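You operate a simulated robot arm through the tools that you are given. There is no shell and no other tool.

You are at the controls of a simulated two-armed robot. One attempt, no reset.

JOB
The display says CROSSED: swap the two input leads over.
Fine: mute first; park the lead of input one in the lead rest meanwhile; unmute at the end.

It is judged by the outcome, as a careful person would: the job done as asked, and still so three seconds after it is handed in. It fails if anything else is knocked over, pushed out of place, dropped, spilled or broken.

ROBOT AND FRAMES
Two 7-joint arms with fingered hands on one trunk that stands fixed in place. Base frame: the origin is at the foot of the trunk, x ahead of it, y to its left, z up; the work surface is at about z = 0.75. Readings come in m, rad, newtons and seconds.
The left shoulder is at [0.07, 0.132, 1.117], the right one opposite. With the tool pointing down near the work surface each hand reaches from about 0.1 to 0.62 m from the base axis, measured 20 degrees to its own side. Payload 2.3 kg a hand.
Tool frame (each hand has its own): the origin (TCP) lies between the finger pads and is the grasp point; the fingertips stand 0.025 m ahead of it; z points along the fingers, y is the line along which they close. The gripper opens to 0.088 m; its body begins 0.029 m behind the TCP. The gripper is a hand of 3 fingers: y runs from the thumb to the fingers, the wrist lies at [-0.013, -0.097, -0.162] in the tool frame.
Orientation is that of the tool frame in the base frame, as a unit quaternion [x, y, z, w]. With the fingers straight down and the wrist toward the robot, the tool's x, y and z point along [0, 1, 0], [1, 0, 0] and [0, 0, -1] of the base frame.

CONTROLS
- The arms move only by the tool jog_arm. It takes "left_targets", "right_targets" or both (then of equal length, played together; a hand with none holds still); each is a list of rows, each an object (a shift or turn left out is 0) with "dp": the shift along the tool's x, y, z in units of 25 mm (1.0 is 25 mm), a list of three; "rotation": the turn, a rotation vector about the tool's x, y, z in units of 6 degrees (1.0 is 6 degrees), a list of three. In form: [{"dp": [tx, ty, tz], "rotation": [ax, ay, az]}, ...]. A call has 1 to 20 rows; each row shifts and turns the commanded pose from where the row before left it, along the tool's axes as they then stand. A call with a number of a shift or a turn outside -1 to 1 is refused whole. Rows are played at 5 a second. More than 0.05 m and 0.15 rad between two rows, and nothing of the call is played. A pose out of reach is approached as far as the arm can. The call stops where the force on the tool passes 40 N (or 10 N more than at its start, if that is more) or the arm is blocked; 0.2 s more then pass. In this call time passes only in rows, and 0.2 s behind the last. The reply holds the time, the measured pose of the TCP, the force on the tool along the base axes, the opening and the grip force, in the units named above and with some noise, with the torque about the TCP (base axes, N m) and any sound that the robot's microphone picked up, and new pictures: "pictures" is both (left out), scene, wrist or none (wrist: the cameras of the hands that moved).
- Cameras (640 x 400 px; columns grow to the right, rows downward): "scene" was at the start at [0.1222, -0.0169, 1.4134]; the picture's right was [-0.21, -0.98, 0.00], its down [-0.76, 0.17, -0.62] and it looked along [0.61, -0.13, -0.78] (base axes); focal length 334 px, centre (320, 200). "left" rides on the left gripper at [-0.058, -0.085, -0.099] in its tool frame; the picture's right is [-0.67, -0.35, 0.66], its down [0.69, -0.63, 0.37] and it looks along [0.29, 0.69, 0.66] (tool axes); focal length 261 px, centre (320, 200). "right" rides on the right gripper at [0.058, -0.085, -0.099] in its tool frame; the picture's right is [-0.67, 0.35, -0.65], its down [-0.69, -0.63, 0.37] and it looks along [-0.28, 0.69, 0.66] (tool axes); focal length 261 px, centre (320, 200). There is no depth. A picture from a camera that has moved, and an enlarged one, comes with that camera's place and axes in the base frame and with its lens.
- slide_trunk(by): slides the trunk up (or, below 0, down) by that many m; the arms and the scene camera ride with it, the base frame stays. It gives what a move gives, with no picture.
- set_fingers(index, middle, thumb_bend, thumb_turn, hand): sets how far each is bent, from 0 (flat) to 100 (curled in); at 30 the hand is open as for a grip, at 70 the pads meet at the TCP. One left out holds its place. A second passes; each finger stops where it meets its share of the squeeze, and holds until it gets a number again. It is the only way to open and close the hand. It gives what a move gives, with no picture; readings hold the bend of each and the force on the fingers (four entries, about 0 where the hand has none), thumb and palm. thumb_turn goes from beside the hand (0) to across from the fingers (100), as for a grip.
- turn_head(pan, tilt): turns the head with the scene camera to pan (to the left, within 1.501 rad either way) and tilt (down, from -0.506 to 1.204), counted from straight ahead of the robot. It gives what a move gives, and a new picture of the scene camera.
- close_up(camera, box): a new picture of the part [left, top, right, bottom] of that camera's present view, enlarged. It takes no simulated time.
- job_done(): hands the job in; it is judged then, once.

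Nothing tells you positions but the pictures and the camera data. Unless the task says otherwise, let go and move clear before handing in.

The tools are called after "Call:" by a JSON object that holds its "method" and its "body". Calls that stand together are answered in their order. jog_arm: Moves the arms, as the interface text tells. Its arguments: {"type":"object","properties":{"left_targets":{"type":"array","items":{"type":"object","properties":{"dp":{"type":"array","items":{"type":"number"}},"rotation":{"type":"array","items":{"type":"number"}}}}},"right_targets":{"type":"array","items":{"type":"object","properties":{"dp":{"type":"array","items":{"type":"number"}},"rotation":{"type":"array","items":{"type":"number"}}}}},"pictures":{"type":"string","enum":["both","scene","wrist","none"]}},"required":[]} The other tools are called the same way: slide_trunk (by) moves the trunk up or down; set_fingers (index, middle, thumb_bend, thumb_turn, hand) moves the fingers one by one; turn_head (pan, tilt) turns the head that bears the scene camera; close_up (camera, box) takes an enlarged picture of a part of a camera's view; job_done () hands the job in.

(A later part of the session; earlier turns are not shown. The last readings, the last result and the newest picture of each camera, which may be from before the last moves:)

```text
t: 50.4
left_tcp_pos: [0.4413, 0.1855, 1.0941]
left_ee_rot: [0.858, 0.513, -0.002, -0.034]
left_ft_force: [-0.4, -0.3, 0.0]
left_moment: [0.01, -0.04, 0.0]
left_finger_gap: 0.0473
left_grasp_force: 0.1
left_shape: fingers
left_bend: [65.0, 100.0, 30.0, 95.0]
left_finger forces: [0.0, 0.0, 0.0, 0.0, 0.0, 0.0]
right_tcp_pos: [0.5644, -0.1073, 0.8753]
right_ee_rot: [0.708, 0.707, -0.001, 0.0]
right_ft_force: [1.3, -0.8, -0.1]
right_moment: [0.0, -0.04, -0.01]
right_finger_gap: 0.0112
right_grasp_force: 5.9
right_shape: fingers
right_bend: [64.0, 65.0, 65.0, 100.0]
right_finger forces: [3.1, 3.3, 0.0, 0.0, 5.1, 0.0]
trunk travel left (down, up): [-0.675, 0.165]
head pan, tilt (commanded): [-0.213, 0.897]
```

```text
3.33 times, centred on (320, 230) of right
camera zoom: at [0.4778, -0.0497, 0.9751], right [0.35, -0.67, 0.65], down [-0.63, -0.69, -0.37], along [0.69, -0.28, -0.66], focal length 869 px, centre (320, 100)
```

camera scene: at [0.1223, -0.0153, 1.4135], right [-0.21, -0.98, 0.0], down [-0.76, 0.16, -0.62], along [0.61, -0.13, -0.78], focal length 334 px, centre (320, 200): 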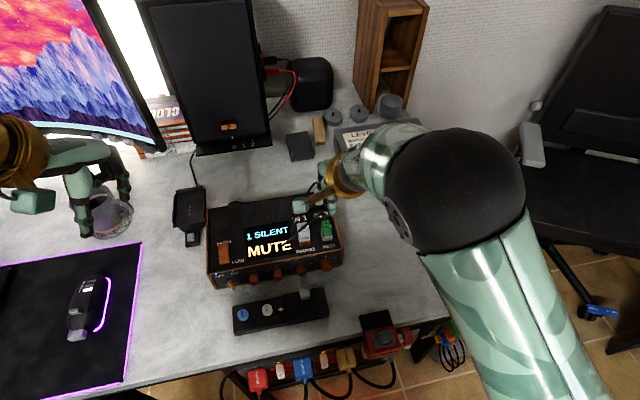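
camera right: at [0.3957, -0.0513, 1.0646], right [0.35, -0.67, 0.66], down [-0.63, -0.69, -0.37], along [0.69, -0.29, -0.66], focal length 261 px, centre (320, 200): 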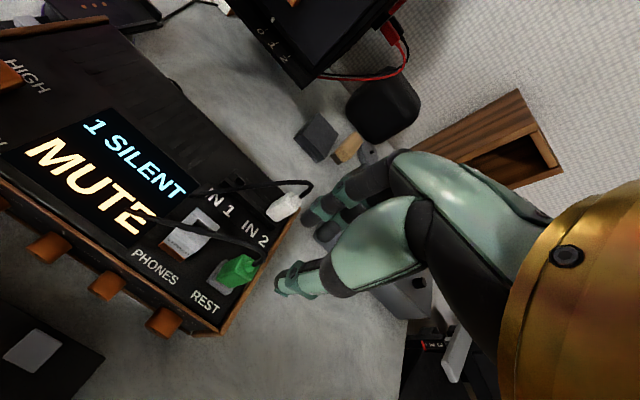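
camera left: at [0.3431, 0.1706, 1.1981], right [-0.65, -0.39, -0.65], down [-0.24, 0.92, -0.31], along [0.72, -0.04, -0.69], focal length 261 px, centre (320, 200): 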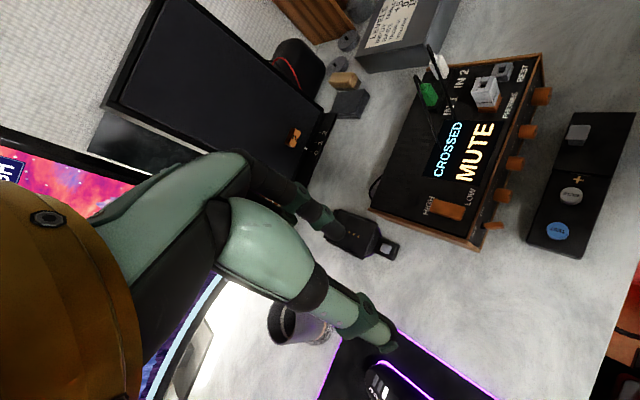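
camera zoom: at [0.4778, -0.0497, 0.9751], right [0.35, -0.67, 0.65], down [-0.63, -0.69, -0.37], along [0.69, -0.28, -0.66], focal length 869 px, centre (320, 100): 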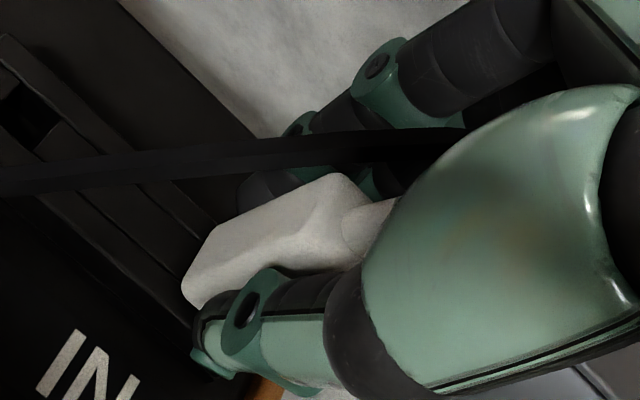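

The grip is steady and even. One more small increase, then I'll pull.

Call:
{"method": "set_fingers", "body": {"hand": "right", "index": 71, "middle": 71, "thumb_bend": 74}}

Call:
{"method": "jog_arm", "body": {"right_targets": [{"dp": [0, 0, -0.15]}, {"dp": [0, 0, -0.15]}], "pictures": "none"}}

Call:
{"method": "close_up", "body": {"camera": "right", "box": [240, 170, 400, 290]}}

Call:
{"method": "close_up", "body": {"camera": "left", "box": [400, 20, 480, 80]}}

```text
t: 51.4
left_tcp_pos: [0.4415, 0.185, 1.0949]
left_ee_rot: [0.858, 0.513, -0.002, -0.034]
left_ft_force: [0.2, 0.8, -0.5]
left_moment: [0.02, -0.02, -0.02]
left_finger_gap: 0.0473
left_grasp_force: 0.0
left_shape: fingers
left_bend: [65.0, 100.0, 30.0, 95.0]
left_finger forces: [0.1, 0.1, 0.0, 0.0, 0.0, 0.1]
right_tcp_pos: [0.5643, -0.107, 0.8757]
right_ee_rot: [0.707, 0.707, -0.001, -0.001]
right_ft_force: [1.2, -0.3, -0.6]
right_moment: [-0.02, 0.0, 0.01]
right_finger_gap: 0.0104
right_grasp_force: 9.9
right_shape: fingers
right_bend: [64.0, 65.0, 65.0, 100.0]
right_finger forces: [5.1, 4.8, 0.0, 0.1, 8.9, 0.0]
trunk travel left (down, up): [-0.675, 0.165]
head pan, tilt (commanded): [-0.213, 0.897]
```

```text
t: 52.0
left_tcp_pos: [0.4409, 0.1849, 1.0938]
left_ee_rot: [0.858, 0.513, -0.001, -0.033]
left_ft_force: [-0.2, 0.0, -0.2]
left_moment: [0.02, 0.0, 0.01]
left_finger_gap: 0.0472
left_grasp_force: 0.0
left_shape: fingers
left_bend: [65.0, 100.0, 30.0, 95.0]
left_finger forces: [0.1, 0.0, 0.0, 0.0, 0.1, 0.0]
right_tcp_pos: [0.561, -0.1081, 0.8835]
right_ee_rot: [0.707, 0.707, 0.001, -0.001]
right_ft_force: [0.3, -0.6, 0.6]
right_moment: [-0.01, 0.0, 0.01]
right_finger_gap: 0.0102
right_grasp_force: 10.0
right_shape: fingers
right_bend: [64.0, 65.0, 65.0, 100.0]
right_finger forces: [4.9, 4.4, 0.0, 0.0, 9.2, 0.0]
trunk travel left (down, up): [-0.675, 0.165]
head pan, tilt (commanded): [-0.213, 0.897]
```

```text
3.33 times, centred on (320, 230) of right
camera zoom: at [0.476, -0.0499, 0.9836], right [0.35, -0.67, 0.66], down [-0.63, -0.69, -0.37], along [0.69, -0.28, -0.66], focal length 869 px, centre (320, 100)
```

zoom: 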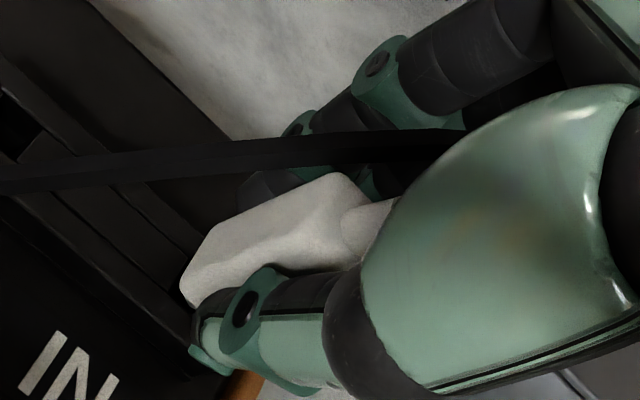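

```text
6.67 times, centred on (440, 50) of left
camera zoom: at [0.3427, 0.1698, 1.1983], right [-0.65, -0.39, -0.65], down [-0.24, 0.92, -0.31], along [0.72, -0.04, -0.69], focal length 1738 px, centre (-480, 1200)
```

zoom: 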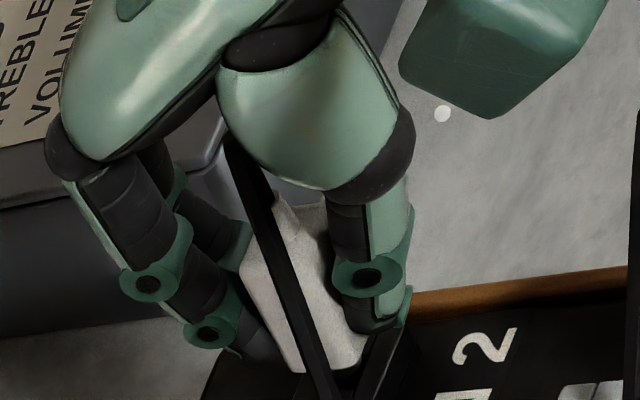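

The white plug came up with no slip in the grip. I lift it clear, then measure IN 2's hole and IN 1's hole for the transfer distance.

Call:
{"method": "jog_arm", "body": {"right_targets": [{"dp": [0, 0, -0.3]}, {"dp": [0, 0, -0.5]}, {"dp": [0, 0, -0.6]}, {"dp": [0, 0, -0.6]}], "pictures": "none"}}

Call:
{"method": "close_up", "body": {"camera": "scene", "box": [280, 180, 340, 230]}}

Call:
{"method": "close_up", "body": {"camera": "left", "box": [400, 20, 500, 95]}}

Call:
{"method": "close_up", "body": {"camera": "right", "box": [160, 180, 340, 320]}}

Call:
{"method": "close_up", "body": {"camera": "scene", "box": [230, 190, 350, 265]}}

```text
t: 53.0
left_tcp_pos: [0.4414, 0.1865, 1.0957]
left_ee_rot: [0.858, 0.513, -0.001, -0.032]
left_ft_force: [0.5, 0.1, 0.0]
left_moment: [0.0, 0.0, 0.01]
left_finger_gap: 0.0476
left_grasp_force: 0.1
left_shape: fingers
left_bend: [65.0, 100.0, 30.0, 95.0]
left_finger forces: [0.0, 0.1, 0.0, 0.0, 0.0, 0.0]
right_tcp_pos: [0.5629, -0.1074, 0.9342]
right_ee_rot: [0.707, 0.707, 0.0, 0.0]
right_ft_force: [0.3, 0.7, 0.4]
right_moment: [0.0, 0.01, -0.01]
right_finger_gap: 0.0102
right_grasp_force: 8.7
right_shape: fingers
right_bend: [64.0, 65.0, 65.0, 100.0]
right_finger forces: [4.9, 4.3, 0.1, 0.0, 9.3, 0.1]
trunk travel left (down, up): [-0.675, 0.165]
head pan, tilt (commanded): [-0.213, 0.897]
```

```text
8.00 times, centred on (310, 205) of scene
camera zoom: at [0.1218, -0.0166, 1.4135], right [-0.21, -0.98, 0.0], down [-0.76, 0.17, -0.62], along [0.61, -0.13, -0.78], focal length 2671 px, centre (400, 160)
```

zoom: 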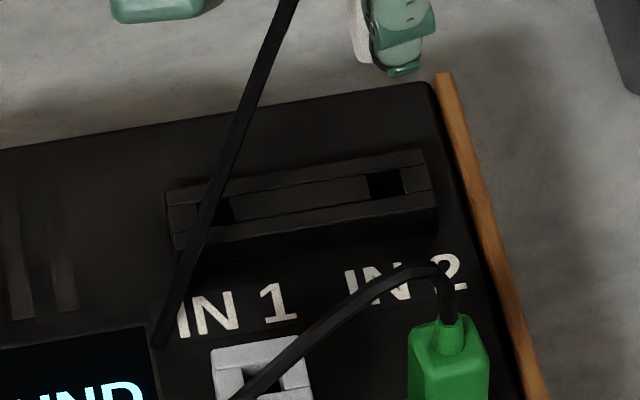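

```text
5.33 times, centred on (450, 58) of left
camera zoom: at [0.3432, 0.1698, 1.198], right [-0.65, -0.39, -0.65], down [-0.24, 0.92, -0.31], along [0.72, -0.04, -0.69], focal length 1390 px, centre (-373, 960)
```

zoom: 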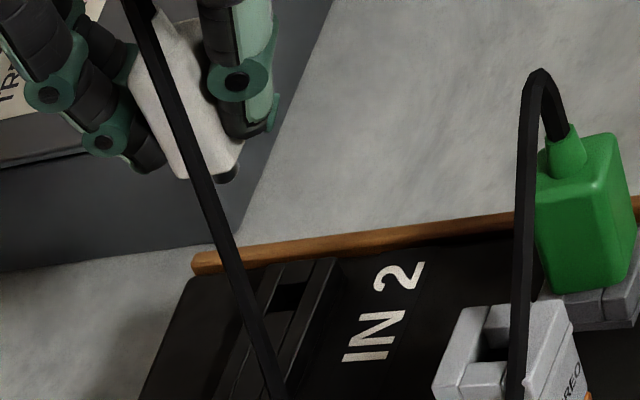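

```text
2.86 times, centred on (250, 250) of right
camera zoom: at [0.4764, -0.0499, 1.0345], right [0.35, -0.67, 0.66], down [-0.63, -0.69, -0.37], along [0.69, -0.28, -0.66], focal length 745 px, centre (520, 57)
```

zoom: 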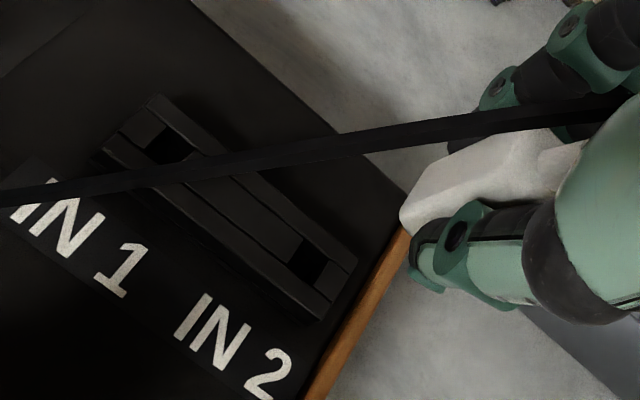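

```text
5.33 times, centred on (290, 228) of scene
camera zoom: at [0.1218, -0.0166, 1.4135], right [-0.21, -0.98, 0.0], down [-0.76, 0.17, -0.62], along [0.61, -0.13, -0.78], focal length 1781 px, centre (480, 53)
```

zoom: 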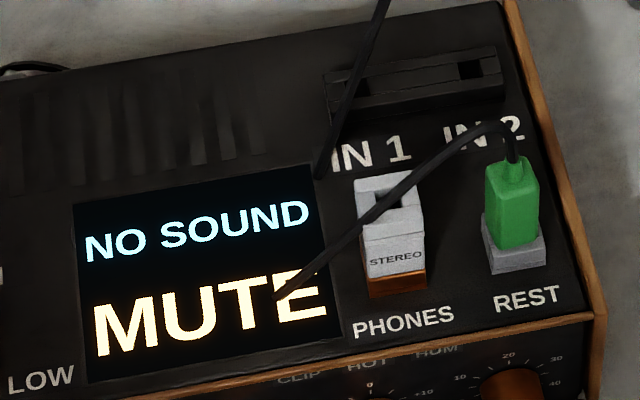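

The display shows NO SOUND and both holes are visible. IN 1 lies about 47 mm left of IN 2 at nearly the same x, so I carry the white plug across at this height and check alignment.

Call:
{"method": "jog_arm", "body": {"right_targets": [{"dp": [0.94, 0.03, 0]}, {"dp": [0.94, 0.03, 0]}, {"dp": [0, 0, 0]}], "pictures": "none"}}

Call:
{"method": "close_up", "body": {"camera": "scene", "box": [280, 175, 328, 215]}}

Call:
{"method": "close_up", "body": {"camera": "left", "box": [395, 30, 475, 100]}}

Call:
{"method": "close_up", "body": {"camera": "right", "box": [200, 180, 360, 300]}}

```text
t: 53.8
left_tcp_pos: [0.442, 0.1854, 1.0951]
left_ee_rot: [0.858, 0.513, -0.001, -0.033]
left_ft_force: [-0.4, 0.2, 0.3]
left_moment: [0.01, -0.01, -0.01]
left_finger_gap: 0.0476
left_grasp_force: 0.1
left_shape: fingers
left_bend: [65.0, 100.0, 30.0, 95.0]
left_finger forces: [0.0, 0.0, 0.1, 0.0, 0.0, 0.1]
right_tcp_pos: [0.5655, -0.0608, 0.9337]
right_ee_rot: [0.707, 0.707, -0.001, -0.001]
right_ft_force: [0.0, 0.1, 0.1]
right_moment: [-0.04, -0.01, 0.0]
right_finger_gap: 0.0103
right_grasp_force: 8.7
right_shape: fingers
right_bend: [64.0, 65.0, 65.0, 100.0]
right_finger forces: [4.8, 4.3, 0.0, 0.0, 9.2, 0.0]
trunk travel left (down, up): [-0.675, 0.165]
head pan, tilt (commanded): [-0.213, 0.897]
```

```text
10.00 times, centred on (304, 195) of scene
camera zoom: at [0.1224, -0.0172, 1.4134], right [-0.21, -0.98, 0.0], down [-0.76, 0.17, -0.62], along [0.61, -0.13, -0.78], focal length 3339 px, centre (480, 250)
```

zoom: 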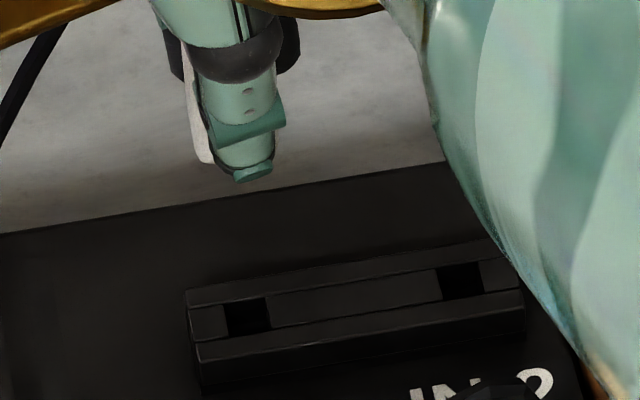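

```text
5.71 times, centred on (435, 65) of left
camera zoom: at [0.3437, 0.1692, 1.198], right [-0.65, -0.39, -0.65], down [-0.24, 0.92, -0.31], along [0.72, -0.04, -0.69], focal length 1489 px, centre (-337, 971)
```

zoom: 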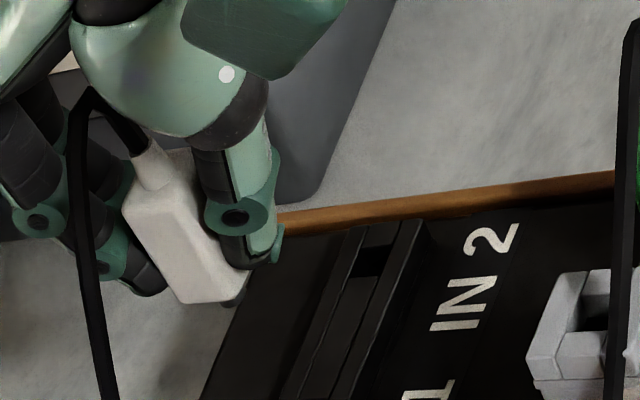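

```text
3.33 times, centred on (280, 240) of right
camera zoom: at [0.4786, -0.0039, 1.0332], right [0.35, -0.67, 0.65], down [-0.63, -0.69, -0.37], along [0.69, -0.28, -0.66], focal length 869 px, centre (453, 67)
```

zoom: 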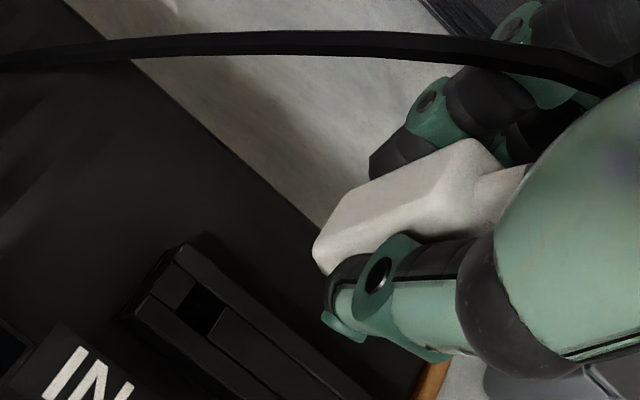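

Plug and IN 1 hole line up within about 1 mm by the scene camera. I descend to just above the hole and check.

Call:
{"method": "jog_arm", "body": {"right_targets": [{"dp": [0, 0, 0.6]}, {"dp": [0, 0, 0.6]}, {"dp": [0, 0, 0.4]}], "pictures": "none"}}

Call:
{"method": "close_up", "body": {"camera": "scene", "box": [280, 190, 320, 222]}}

Call:
{"method": "close_up", "body": {"camera": "left", "box": [400, 50, 456, 92]}}

Call:
{"method": "close_up", "body": {"camera": "right", "box": [220, 200, 340, 290]}}

```text
t: 54.6
left_tcp_pos: [0.4415, 0.1852, 1.0957]
left_ee_rot: [0.858, 0.513, -0.002, -0.034]
left_ft_force: [0.7, -0.7, -0.1]
left_moment: [0.0, -0.01, 0.02]
left_finger_gap: 0.0472
left_grasp_force: 0.0
left_shape: fingers
left_bend: [65.0, 100.0, 30.0, 95.0]
left_finger forces: [0.0, 0.1, 0.0, 0.0, 0.1, 0.1]
right_tcp_pos: [0.5655, -0.0614, 0.8928]
right_ee_rot: [0.707, 0.707, -0.001, 0.0]
right_ft_force: [-0.8, 0.7, -0.1]
right_moment: [0.01, -0.02, 0.0]
right_finger_gap: 0.0106
right_grasp_force: 9.0
right_shape: fingers
right_bend: [64.0, 65.0, 65.0, 100.0]
right_finger forces: [4.9, 4.3, 0.0, 0.1, 9.1, 0.1]
trunk travel left (down, up): [-0.675, 0.165]
head pan, tilt (commanded): [-0.213, 0.897]
```

```text
12.50 times, centred on (300, 206) of scene
camera zoom: at [0.1224, -0.0166, 1.4134], right [-0.21, -0.98, 0.0], down [-0.76, 0.17, -0.62], along [0.61, -0.13, -0.78], focal length 4173 px, centre (570, 125)
```

zoom: 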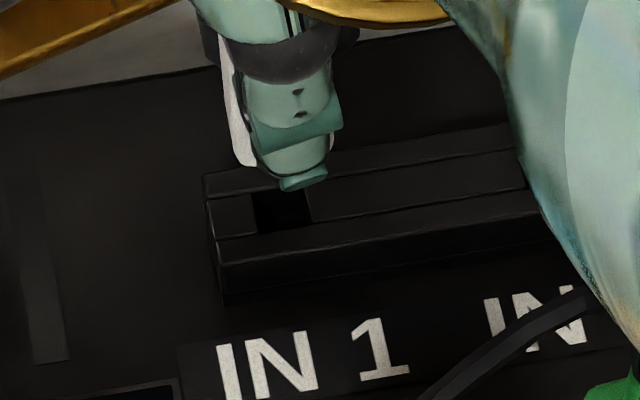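

```text
9.52 times, centred on (428, 71) of left
camera zoom: at [0.3438, 0.1697, 1.1979], right [-0.65, -0.39, -0.65], down [-0.24, 0.92, -0.31], along [0.72, -0.04, -0.69], focal length 2482 px, centre (-709, 1429)
```

zoom: 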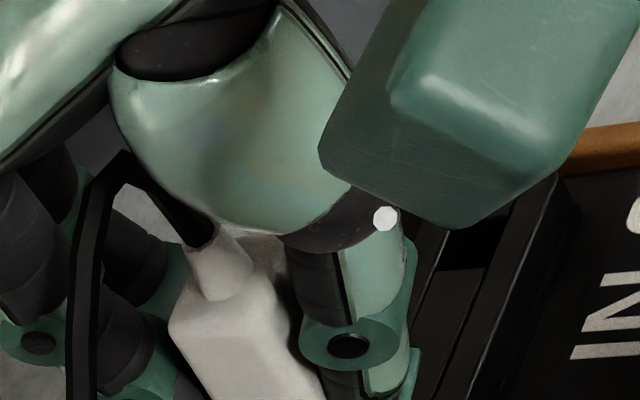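

```text
4.44 times, centred on (280, 245) of right
camera zoom: at [0.4794, -0.0043, 0.9931], right [0.35, -0.67, 0.66], down [-0.63, -0.69, -0.37], along [0.69, -0.28, -0.66], focal length 1158 px, centre (498, 0)
```

zoom: 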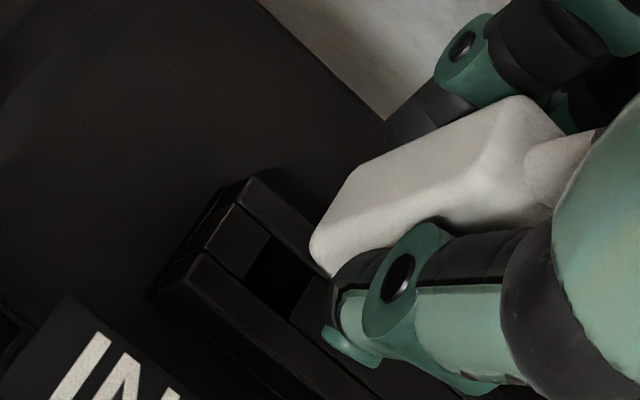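

The scene view shows the plug about 1.5 mm too far right. I correct that while lowering further.

Call:
{"method": "jog_arm", "body": {"right_targets": [{"dp": [0.055, -0.01, 0]}, {"dp": [0, 0, 0.2]}], "pictures": "none"}}

Call:
{"method": "close_up", "body": {"camera": "scene", "box": [280, 190, 320, 222]}}

Call:
{"method": "close_up", "body": {"camera": "right", "box": [240, 210, 340, 285]}}

Call:
{"method": "close_up", "body": {"camera": "left", "box": [400, 70, 456, 112]}}

```text
t: 55.2
left_tcp_pos: [0.4423, 0.1847, 1.0944]
left_ee_rot: [0.858, 0.513, -0.002, -0.033]
left_ft_force: [-0.7, 0.2, -0.4]
left_moment: [-0.01, 0.02, 0.0]
left_finger_gap: 0.0471
left_grasp_force: 0.1
left_shape: fingers
left_bend: [65.0, 100.0, 30.0, 95.0]
left_finger forces: [0.0, 0.0, 0.0, 0.0, 0.0, 0.0]
right_tcp_pos: [0.5642, -0.0609, 0.8881]
right_ee_rot: [0.707, 0.707, 0.0, 0.001]
right_ft_force: [0.3, 0.2, 0.6]
right_moment: [0.01, 0.02, -0.03]
right_finger_gap: 0.0105
right_grasp_force: 9.2
right_shape: fingers
right_bend: [64.0, 65.0, 65.0, 100.0]
right_finger forces: [4.9, 4.3, 0.0, 0.0, 9.0, 0.0]
trunk travel left (down, up): [-0.675, 0.165]
head pan, tilt (commanded): [-0.213, 0.897]
```

```text
12.50 times, centred on (300, 206) of scene
camera zoom: at [0.1225, -0.0166, 1.4134], right [-0.21, -0.98, 0.0], down [-0.76, 0.17, -0.62], along [0.61, -0.13, -0.78], focal length 4173 px, centre (570, 125)
```

zoom: 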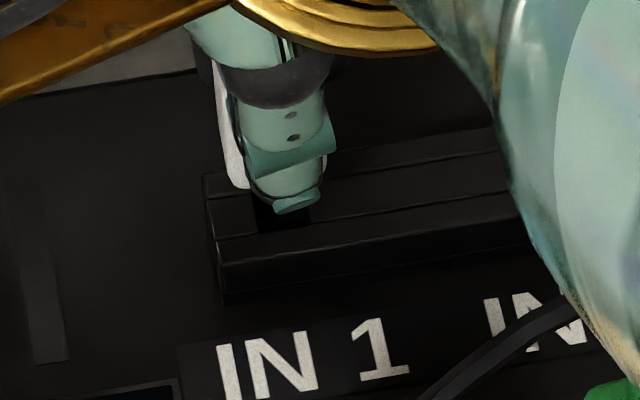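

```text
5.33 times, centred on (290, 248) of right
camera zoom: at [0.4786, -0.0029, 0.9884], right [0.35, -0.67, 0.65], down [-0.63, -0.69, -0.37], along [0.69, -0.28, -0.66], focal length 1390 px, centre (480, -53)
```

zoom: 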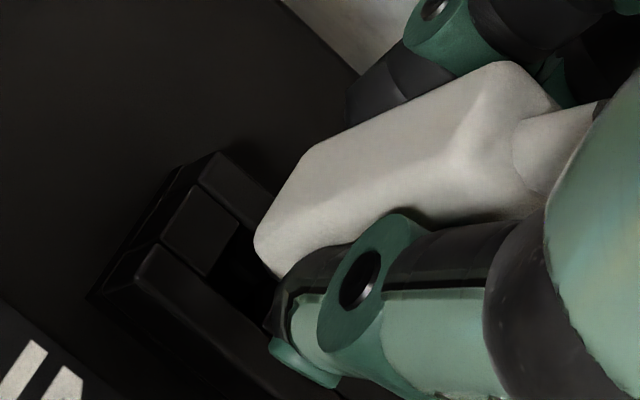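

```text
9.52 times, centred on (428, 91) of left
camera zoom: at [0.3438, 0.1697, 1.1979], right [-0.65, -0.39, -0.65], down [-0.24, 0.92, -0.31], along [0.72, -0.04, -0.69], focal length 2482 px, centre (-709, 1238)
```

zoom: 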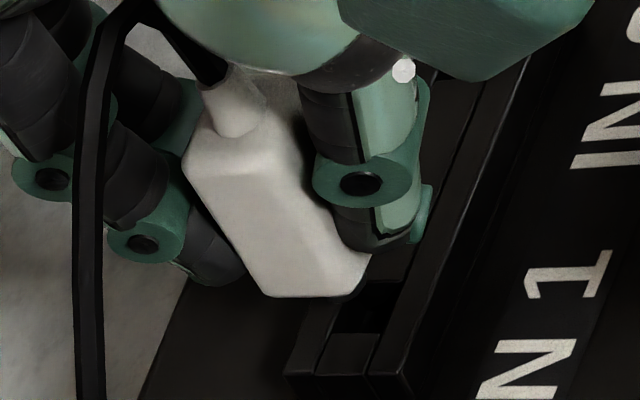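

Scene and hand position agree to within about 1 mm now. I lower into IN 1 in small steps, watching the force.

Call:
{"method": "jog_arm", "body": {"right_targets": [{"dp": [0.01, 0, 0.16]}], "pictures": "none"}}

Call:
{"method": "jog_arm", "body": {"right_targets": [{"dp": [0, 0, 0.12]}], "pictures": "none"}}

Call:
{"method": "close_up", "body": {"camera": "left", "box": [400, 70, 456, 112]}}

Call:
{"method": "close_up", "body": {"camera": "scene", "box": [280, 190, 320, 222]}}

```text
t: 55.6
left_tcp_pos: [0.4406, 0.1854, 1.095]
left_ee_rot: [0.857, 0.514, -0.001, -0.033]
left_ft_force: [1.1, 0.3, 0.4]
left_moment: [-0.01, -0.02, 0.01]
left_finger_gap: 0.0476
left_grasp_force: 0.1
left_shape: fingers
left_bend: [65.0, 100.0, 30.0, 95.0]
left_finger forces: [0.0, 0.0, 0.0, 0.1, 0.1, 0.0]
right_tcp_pos: [0.5652, -0.0608, 0.8842]
right_ee_rot: [0.707, 0.707, 0.0, 0.0]
right_ft_force: [0.0, 0.0, -0.4]
right_moment: [0.0, 0.0, 0.01]
right_finger_gap: 0.0105
right_grasp_force: 9.2
right_shape: fingers
right_bend: [64.0, 65.0, 65.0, 100.0]
right_finger forces: [4.9, 4.3, 0.0, 0.0, 9.1, 0.0]
trunk travel left (down, up): [-0.675, 0.165]
head pan, tilt (commanded): [-0.213, 0.897]
```

```text
t: 56.0
left_tcp_pos: [0.4414, 0.1854, 1.0946]
left_ee_rot: [0.858, 0.513, -0.002, -0.033]
left_ft_force: [-0.4, 0.2, -0.4]
left_moment: [0.0, -0.01, 0.01]
left_finger_gap: 0.0474
left_grasp_force: 0.0
left_shape: fingers
left_bend: [65.0, 100.0, 30.0, 95.0]
left_finger forces: [0.0, 0.0, 0.1, 0.0, 0.0, 0.1]
right_tcp_pos: [0.565, -0.0595, 0.8816]
right_ee_rot: [0.707, 0.707, 0.0, 0.001]
right_ft_force: [-0.5, -0.6, -1.1]
right_moment: [0.01, 0.03, 0.03]
right_finger_gap: 0.0107
right_grasp_force: 9.1
right_shape: fingers
right_bend: [64.0, 65.0, 65.0, 100.0]
right_finger forces: [4.9, 4.4, 0.0, 0.0, 9.1, 0.0]
trunk travel left (down, up): [-0.675, 0.165]
head pan, tilt (commanded): [-0.213, 0.897]
```

```text
9.52 times, centred on (428, 91) of left
camera zoom: at [0.3437, 0.1697, 1.1979], right [-0.65, -0.39, -0.65], down [-0.24, 0.92, -0.31], along [0.72, -0.04, -0.69], focal length 2482 px, centre (-709, 1238)
```

zoom: 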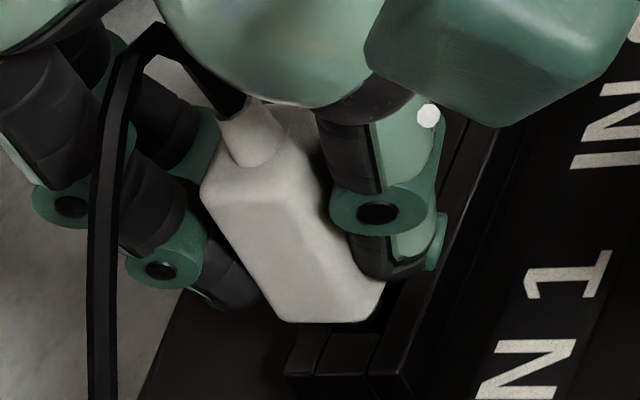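

```text
12.50 times, centred on (300, 206) of scene
camera zoom: at [0.1224, -0.0166, 1.4134], right [-0.21, -0.98, 0.0], down [-0.76, 0.17, -0.62], along [0.61, -0.13, -0.78], focal length 4173 px, centre (570, 125)
```

zoom: 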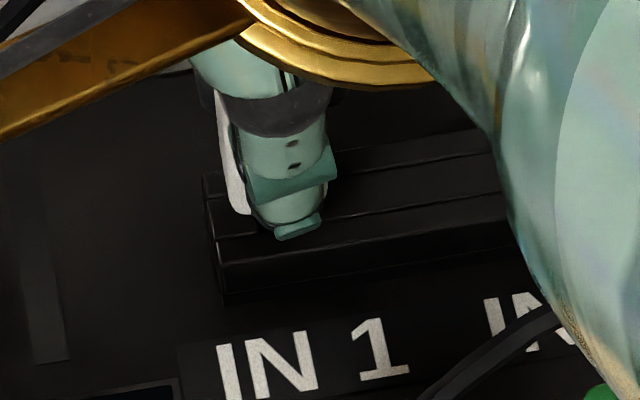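

There's no resistance and the pin should already be in the hole by a few millimetres. I continue down to seat it.

Call:
{"method": "jog_arm", "body": {"right_targets": [{"dp": [0, 0, 0.12]}], "pictures": "none"}}

Call:
{"method": "jog_arm", "body": {"right_targets": [{"dp": [0, 0, 0.1]}], "pictures": "none"}}

Call:
{"method": "close_up", "body": {"camera": "left", "box": [400, 70, 456, 112]}}

Call:
{"method": "close_up", "body": {"camera": "scene", "box": [230, 190, 350, 265]}}

```text
t: 56.4
left_tcp_pos: [0.4418, 0.1853, 1.0943]
left_ee_rot: [0.858, 0.512, -0.001, -0.033]
left_ft_force: [-0.9, -0.6, -0.5]
left_moment: [0.01, 0.0, 0.03]
left_finger_gap: 0.0474
left_grasp_force: 0.1
left_shape: fingers
left_bend: [65.0, 100.0, 30.0, 95.0]
left_finger forces: [0.1, 0.0, 0.0, 0.0, 0.1, 0.0]
right_tcp_pos: [0.5642, -0.0606, 0.8788]
right_ee_rot: [0.706, 0.708, -0.001, 0.001]
right_ft_force: [-0.2, 0.2, -0.1]
right_moment: [-0.02, -0.02, 0.0]
right_finger_gap: 0.0102
right_grasp_force: 9.1
right_shape: fingers
right_bend: [64.0, 65.0, 65.0, 100.0]
right_finger forces: [4.9, 4.2, 0.0, 0.0, 9.1, 0.0]
trunk travel left (down, up): [-0.675, 0.165]
head pan, tilt (commanded): [-0.213, 0.897]
```

```text
t: 56.8
left_tcp_pos: [0.442, 0.1854, 1.0949]
left_ee_rot: [0.859, 0.512, -0.002, -0.033]
left_ft_force: [-1.0, 0.3, 0.4]
left_moment: [0.03, -0.04, 0.0]
left_finger_gap: 0.0473
left_grasp_force: 0.1
left_shape: fingers
left_bend: [65.0, 100.0, 30.0, 95.0]
left_finger forces: [0.0, 0.0, 0.0, 0.1, 0.1, 0.0]
right_tcp_pos: [0.5649, -0.0607, 0.8751]
right_ee_rot: [0.707, 0.707, 0.0, -0.001]
right_ft_force: [-0.1, 1.1, -1.6]
right_moment: [0.01, 0.05, 0.0]
right_finger_gap: 0.0103
right_grasp_force: 8.8
right_shape: fingers
right_bend: [64.0, 66.0, 65.0, 100.0]
right_finger forces: [4.6, 4.2, 0.1, 0.0, 9.3, 0.0]
trunk travel left (down, up): [-0.675, 0.165]
head pan, tilt (commanded): [-0.213, 0.897]
```

```text
9.52 times, centred on (428, 91) of left
camera zoom: at [0.3441, 0.1697, 1.1978], right [-0.65, -0.39, -0.65], down [-0.24, 0.92, -0.31], along [0.72, -0.04, -0.69], focal length 2482 px, centre (-709, 1238)
```

zoom: 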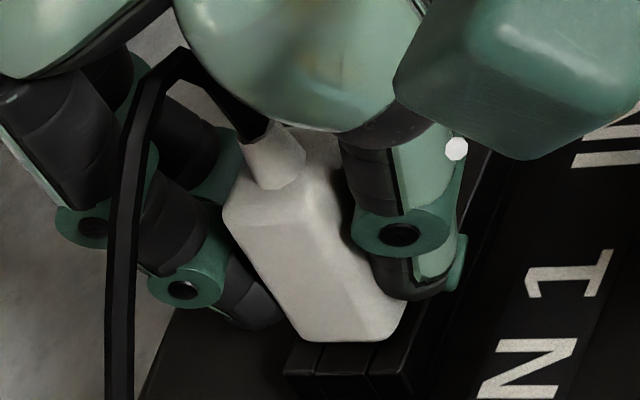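

```text
5.33 times, centred on (290, 228) of scene
camera zoom: at [0.1228, -0.0166, 1.4134], right [-0.21, -0.98, 0.0], down [-0.76, 0.17, -0.62], along [0.61, -0.13, -0.78], focal length 1781 px, centre (480, 53)
```

zoom: 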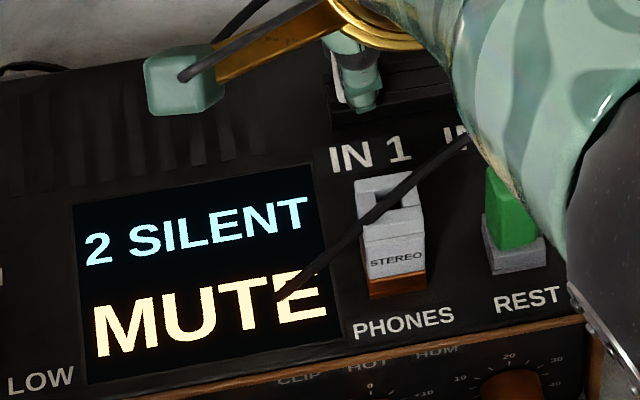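

The display now says "2 SILENT", so the white lead is recognised in IN 1. I open the fingers.

Call:
{"method": "set_fingers", "body": {"hand": "right", "index": 52, "middle": 52, "thumb_bend": 53}}

Call:
{"method": "close_up", "body": {"camera": "left", "box": [400, 60, 470, 112]}}

Call:
{"method": "close_up", "body": {"camera": "right", "box": [240, 170, 400, 290]}}

Call:
{"method": "close_up", "body": {"camera": "scene", "box": [230, 190, 350, 265]}}

```text
t: 57.8
left_tcp_pos: [0.4433, 0.1862, 1.095]
left_ee_rot: [0.858, 0.513, -0.001, -0.032]
left_ft_force: [0.1, 0.4, 0.3]
left_moment: [0.01, -0.02, 0.0]
left_finger_gap: 0.0476
left_grasp_force: 0.1
left_shape: fingers
left_bend: [65.0, 100.0, 30.0, 95.0]
left_finger forces: [0.0, 0.1, 0.0, 0.0, 0.1, 0.1]
right_tcp_pos: [0.5634, -0.0618, 0.8763]
right_ee_rot: [0.707, 0.707, 0.0, 0.0]
right_ft_force: [0.7, 0.0, -0.3]
right_moment: [0.04, 0.01, 0.0]
right_finger_gap: 0.0352
right_grasp_force: 0.0
right_shape: fingers
right_bend: [52.0, 52.0, 53.0, 100.0]
right_finger forces: [0.0, 0.0, 0.1, 0.0, 0.1, 0.1]
trunk travel left (down, up): [-0.675, 0.165]
head pan, tilt (commanded): [-0.213, 0.897]
```

```text
7.69 times, centred on (435, 86) of left
camera zoom: at [0.3437, 0.1697, 1.1979], right [-0.65, -0.39, -0.65], down [-0.24, 0.92, -0.31], along [0.72, -0.04, -0.69], focal length 2005 px, centre (-565, 1077)
```

zoom: 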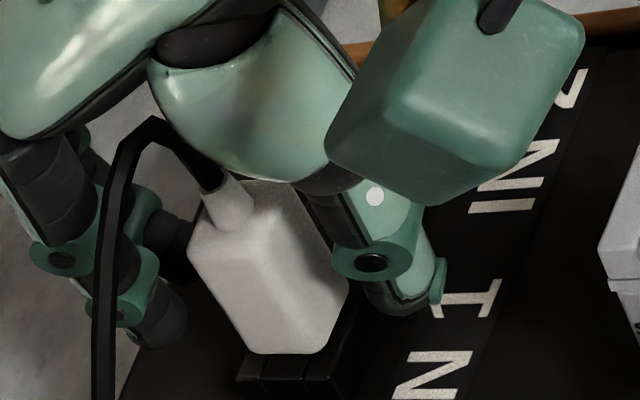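

```text
3.33 times, centred on (320, 230) of right
camera zoom: at [0.4777, -0.003, 0.9754], right [0.35, -0.67, 0.66], down [-0.63, -0.69, -0.37], along [0.69, -0.28, -0.66], focal length 869 px, centre (320, 100)
```

zoom: 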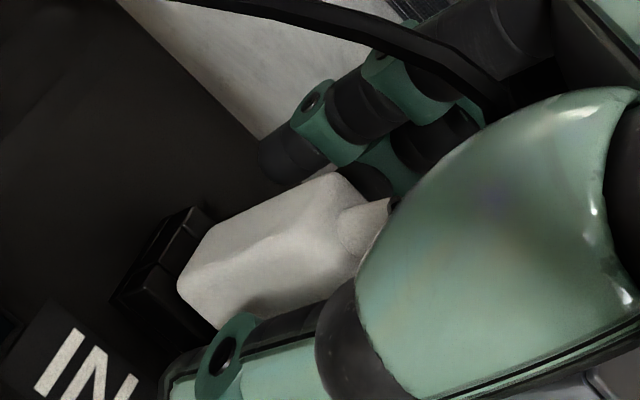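

```text
5.33 times, centred on (290, 228) of scene
camera zoom: at [0.1223, -0.0166, 1.4134], right [-0.21, -0.98, 0.0], down [-0.76, 0.17, -0.62], along [0.61, -0.13, -0.78], focal length 1781 px, centre (480, 53)
```

zoom: 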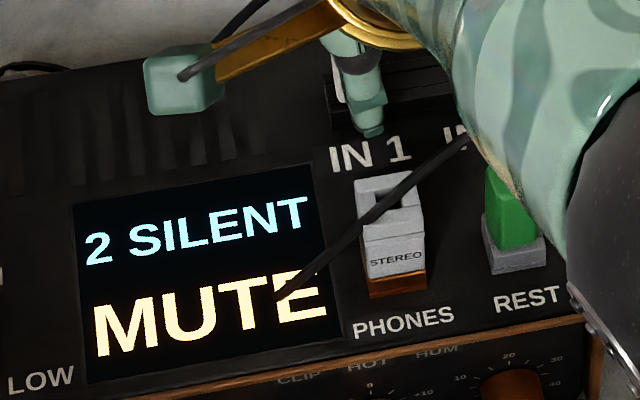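

White is released and seated in IN 1, and the display still reads "2 SILENT". I lift clear and move over to the green plug in REST.

Call:
{"method": "jog_arm", "body": {"right_targets": [{"dp": [0, 0, -0.3]}, {"dp": [0, 0, -0.6]}, {"dp": [0, 0, -0.9]}, {"dp": [0, 0, -0.9]}, {"dp": [0, 0, -0.9]}, {"dp": [0, 0, -0.8]}, {"dp": [-0.45, -0.82, 0]}, {"dp": [-0.45, -0.82, 0]}, {"dp": [-0.45, -0.82, 0]}, {"dp": [-0.45, -0.82, 0]}], "pictures": "both"}}

Call:
{"method": "close_up", "body": {"camera": "left", "box": [400, 20, 560, 120]}}

Call:
{"method": "close_up", "body": {"camera": "scene", "box": [270, 170, 350, 230]}}

```text
t: 60.0
left_tcp_pos: [0.4409, 0.1852, 1.0953]
left_ee_rot: [0.858, 0.513, -0.001, -0.033]
left_ft_force: [0.6, 0.2, 0.2]
left_moment: [-0.02, 0.01, 0.0]
left_finger_gap: 0.0472
left_grasp_force: 0.1
left_shape: fingers
left_bend: [65.0, 100.0, 30.0, 95.0]
left_finger forces: [0.0, 0.1, 0.1, 0.0, 0.1, 0.0]
right_tcp_pos: [0.4812, -0.1061, 0.986]
right_ee_rot: [0.707, 0.708, 0.0, 0.001]
right_ft_force: [-0.1, -0.5, 0.4]
right_moment: [-0.01, -0.02, 0.01]
right_finger_gap: 0.0355
right_grasp_force: 0.2
right_shape: fingers
right_bend: [52.0, 52.0, 53.0, 100.0]
right_finger forces: [0.1, 0.0, 0.0, 0.0, 0.0, 0.0]
trunk travel left (down, up): [-0.675, 0.165]
head pan, tilt (commanded): [-0.213, 0.897]
camera scene: at [0.1212, -0.0172, 1.4135], right [-0.21, -0.98, 0.0], down [-0.76, 0.17, -0.62], along [0.61, -0.13, -0.78], focal length 334 px, centre (320, 200)
camera right: at [0.3951, -0.0487, 1.0853], right [0.35, -0.67, 0.66], down [-0.63, -0.69, -0.37], along [0.69, -0.28, -0.66], focal length 261 px, centre (320, 200)
```

scene: 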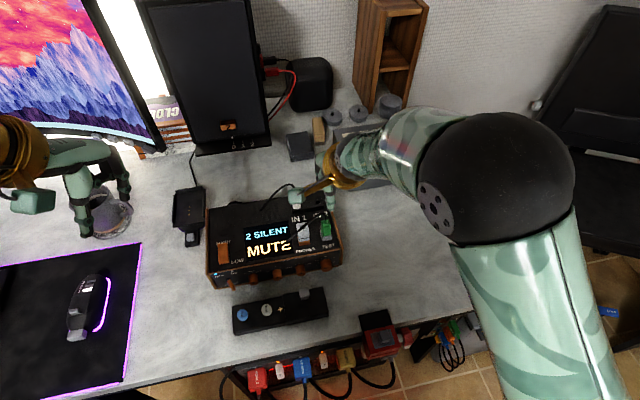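
right: 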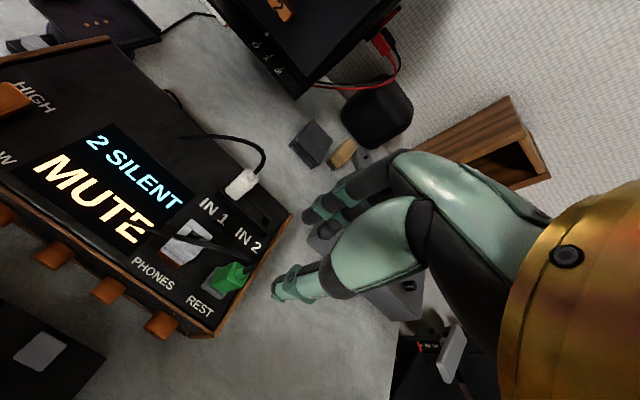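

```text
4.00 times, centred on (480, 70) of left
camera zoom: at [0.3427, 0.1692, 1.1983], right [-0.65, -0.39, -0.66], down [-0.24, 0.92, -0.31], along [0.72, -0.04, -0.69], focal length 1043 px, centre (-320, 720)
```

zoom: 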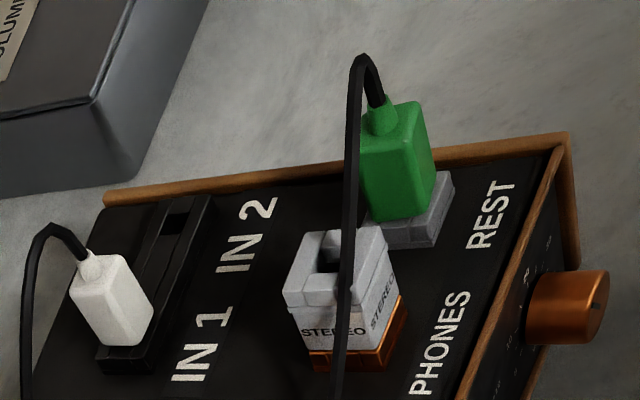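

```text
6.67 times, centred on (310, 200) of scene
camera zoom: at [0.1212, -0.0172, 1.4135], right [-0.21, -0.98, 0.0], down [-0.76, 0.17, -0.62], along [0.61, -0.13, -0.78], focal length 2226 px, centre (387, 200)
```

zoom: 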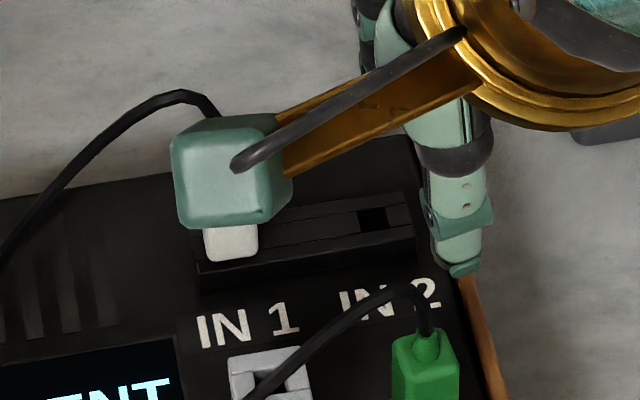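

White stands upright in IN 1 and green waits upright in REST. I descend over green to just above grip height and check centring in the wrist view.

Call:
{"method": "jog_arm", "body": {"right_targets": [{"dp": [0, 0.02, 0.8]}, {"dp": [0, 0.02, 0.8]}, {"dp": [0, 0, 0.8]}, {"dp": [0, 0, 0.6]}], "pictures": "none"}}

Call:
{"method": "close_up", "body": {"camera": "right", "box": [220, 180, 380, 300]}}

Call:
{"method": "close_up", "body": {"camera": "left", "box": [460, 10, 540, 70]}}

Call:
{"method": "close_up", "body": {"camera": "scene", "box": [300, 190, 360, 240]}}

```text
t: 61.0
left_tcp_pos: [0.4427, 0.1854, 1.0954]
left_ee_rot: [0.858, 0.512, -0.002, -0.034]
left_ft_force: [0.0, 0.4, -0.2]
left_moment: [-0.03, 0.0, 0.02]
left_finger_gap: 0.0473
left_grasp_force: 0.0
left_shape: fingers
left_bend: [65.0, 100.0, 30.0, 95.0]
left_finger forces: [0.1, 0.0, 0.0, 0.1, 0.0, 0.1]
right_tcp_pos: [0.4843, -0.1055, 0.9111]
right_ee_rot: [0.707, 0.707, 0.001, 0.0]
right_ft_force: [0.4, -0.6, 1.0]
right_moment: [0.01, 0.04, 0.01]
right_finger_gap: 0.0354
right_grasp_force: 0.1
right_shape: fingers
right_bend: [52.0, 52.0, 53.0, 100.0]
right_finger forces: [0.0, 0.1, 0.0, 0.0, 0.1, 0.0]
trunk travel left (down, up): [-0.675, 0.165]
head pan, tilt (commanded): [-0.213, 0.897]
```

```text
3.33 times, centred on (300, 240) of right
camera zoom: at [0.3977, -0.0476, 1.0102], right [0.35, -0.67, 0.65], down [-0.63, -0.69, -0.37], along [0.69, -0.28, -0.66], focal length 869 px, centre (387, 67)
```

zoom: 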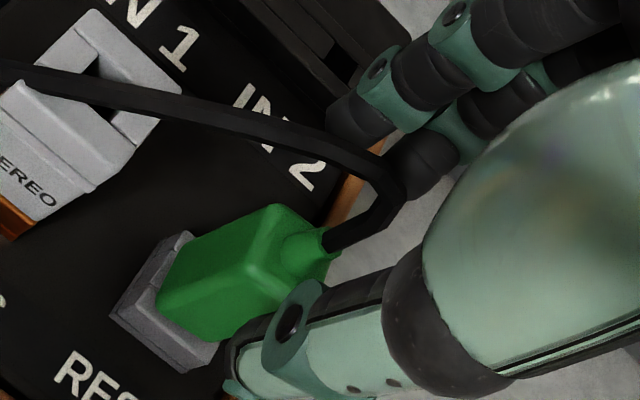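

```text
6.67 times, centred on (500, 40) of left
camera zoom: at [0.3439, 0.1697, 1.1978], right [-0.65, -0.39, -0.65], down [-0.24, 0.92, -0.31], along [0.72, -0.04, -0.69], focal length 1738 px, centre (-880, 1267)
```

zoom: 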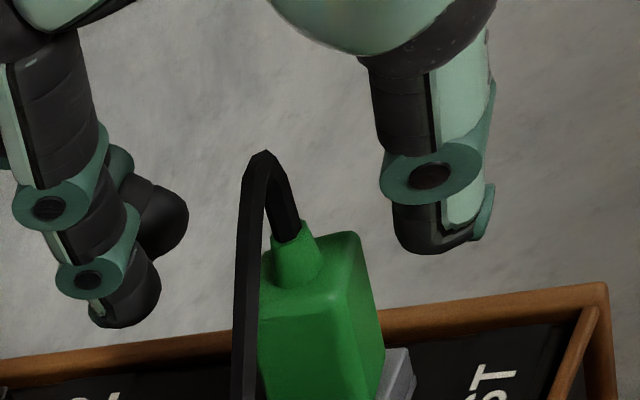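

```text
8.00 times, centred on (330, 215) of scene
camera zoom: at [0.1226, -0.0166, 1.4134], right [-0.21, -0.98, 0.0], down [-0.76, 0.17, -0.62], along [0.61, -0.13, -0.78], focal length 2671 px, centre (240, 80)
```

zoom: 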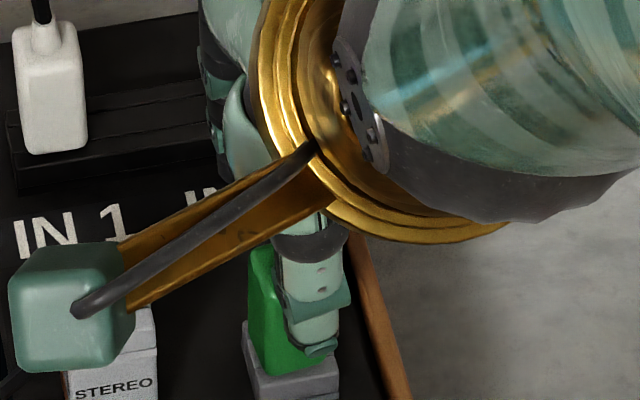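

The wrist view matches the good white grasp geometry, at about 40 mm above the same grip point. I descend about 37 mm in stages.

Call:
{"method": "jog_arm", "body": {"right_targets": [{"dp": [0, 0, 0.5]}, {"dp": [0, 0, 0.45]}], "pictures": "none"}}

Call:
{"method": "jog_arm", "body": {"right_targets": [{"dp": [0, 0, 0.3]}, {"dp": [0, 0, 0.2]}], "pictures": "none"}}

Call:
{"method": "close_up", "body": {"camera": "right", "box": [240, 170, 400, 290]}}

Call:
{"method": "close_up", "body": {"camera": "left", "box": [460, 20, 540, 80]}}

Call:
{"method": "close_up", "body": {"camera": "scene", "box": [300, 200, 360, 250]}}

```text
t: 61.6
left_tcp_pos: [0.4431, 0.1862, 1.0933]
left_ee_rot: [0.858, 0.513, -0.002, -0.033]
left_ft_force: [-0.2, -0.1, -0.3]
left_moment: [0.01, 0.0, 0.01]
left_finger_gap: 0.0474
left_grasp_force: 0.1
left_shape: fingers
left_bend: [65.0, 100.0, 30.0, 95.0]
left_finger forces: [0.0, 0.1, 0.0, 0.1, 0.0, 0.0]
right_tcp_pos: [0.4848, -0.1052, 0.8864]
right_ee_rot: [0.707, 0.707, 0.0, 0.001]
right_ft_force: [-0.1, 0.1, -0.6]
right_moment: [0.01, 0.01, 0.01]
right_finger_gap: 0.0355
right_grasp_force: 0.2
right_shape: fingers
right_bend: [52.0, 52.0, 53.0, 100.0]
right_finger forces: [0.1, 0.1, 0.1, 0.0, 0.1, 0.0]
trunk travel left (down, up): [-0.675, 0.165]
head pan, tilt (commanded): [-0.213, 0.897]
```

```text
t: 62.2
left_tcp_pos: [0.4417, 0.186, 1.0965]
left_ee_rot: [0.858, 0.513, -0.001, -0.033]
left_ft_force: [-0.2, 0.1, 0.0]
left_moment: [0.03, -0.03, 0.01]
left_finger_gap: 0.0471
left_grasp_force: 0.1
left_shape: fingers
left_bend: [65.0, 100.0, 30.0, 95.0]
left_finger forces: [0.1, 0.0, 0.0, 0.0, 0.0, 0.0]
right_tcp_pos: [0.4841, -0.105, 0.8742]
right_ee_rot: [0.707, 0.707, 0.0, 0.0]
right_ft_force: [-0.6, -0.3, -0.2]
right_moment: [-0.01, -0.02, 0.02]
right_finger_gap: 0.0355
right_grasp_force: 0.1
right_shape: fingers
right_bend: [52.0, 52.0, 53.0, 100.0]
right_finger forces: [0.0, 0.0, 0.0, 0.0, 0.0, 0.0]
trunk travel left (down, up): [-0.675, 0.165]
head pan, tilt (commanded): [-0.213, 0.897]
```

```text
3.33 times, centred on (320, 230) of right
camera zoom: at [0.3976, -0.0475, 0.9744], right [0.35, -0.67, 0.66], down [-0.63, -0.69, -0.37], along [0.69, -0.28, -0.66], focal length 869 px, centre (320, 100)
```

zoom: 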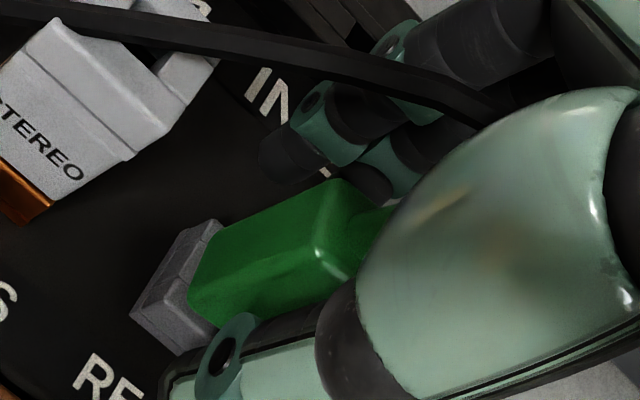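

```text
6.67 times, centred on (500, 50) of left
camera zoom: at [0.3437, 0.1697, 1.1979], right [-0.65, -0.39, -0.65], down [-0.24, 0.92, -0.31], along [0.72, -0.04, -0.69], focal length 1738 px, centre (-880, 1200)
```

zoom: 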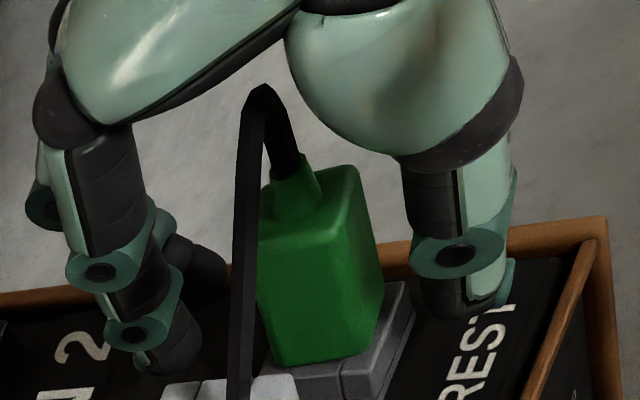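

```text
8.00 times, centred on (330, 225) of scene
camera zoom: at [0.1224, -0.0166, 1.4134], right [-0.21, -0.98, 0.0], down [-0.76, 0.17, -0.62], along [0.61, -0.13, -0.78], focal length 2671 px, centre (240, 0)
```

zoom: 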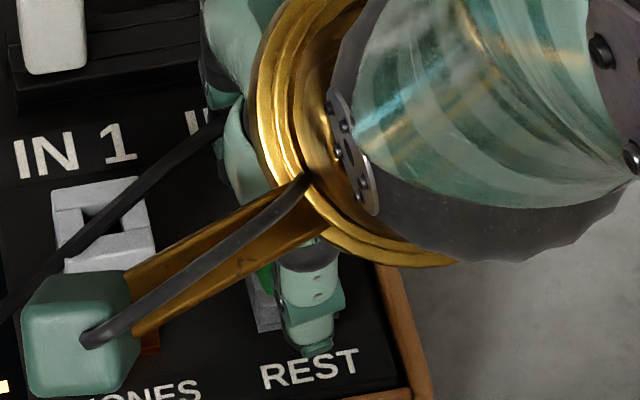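

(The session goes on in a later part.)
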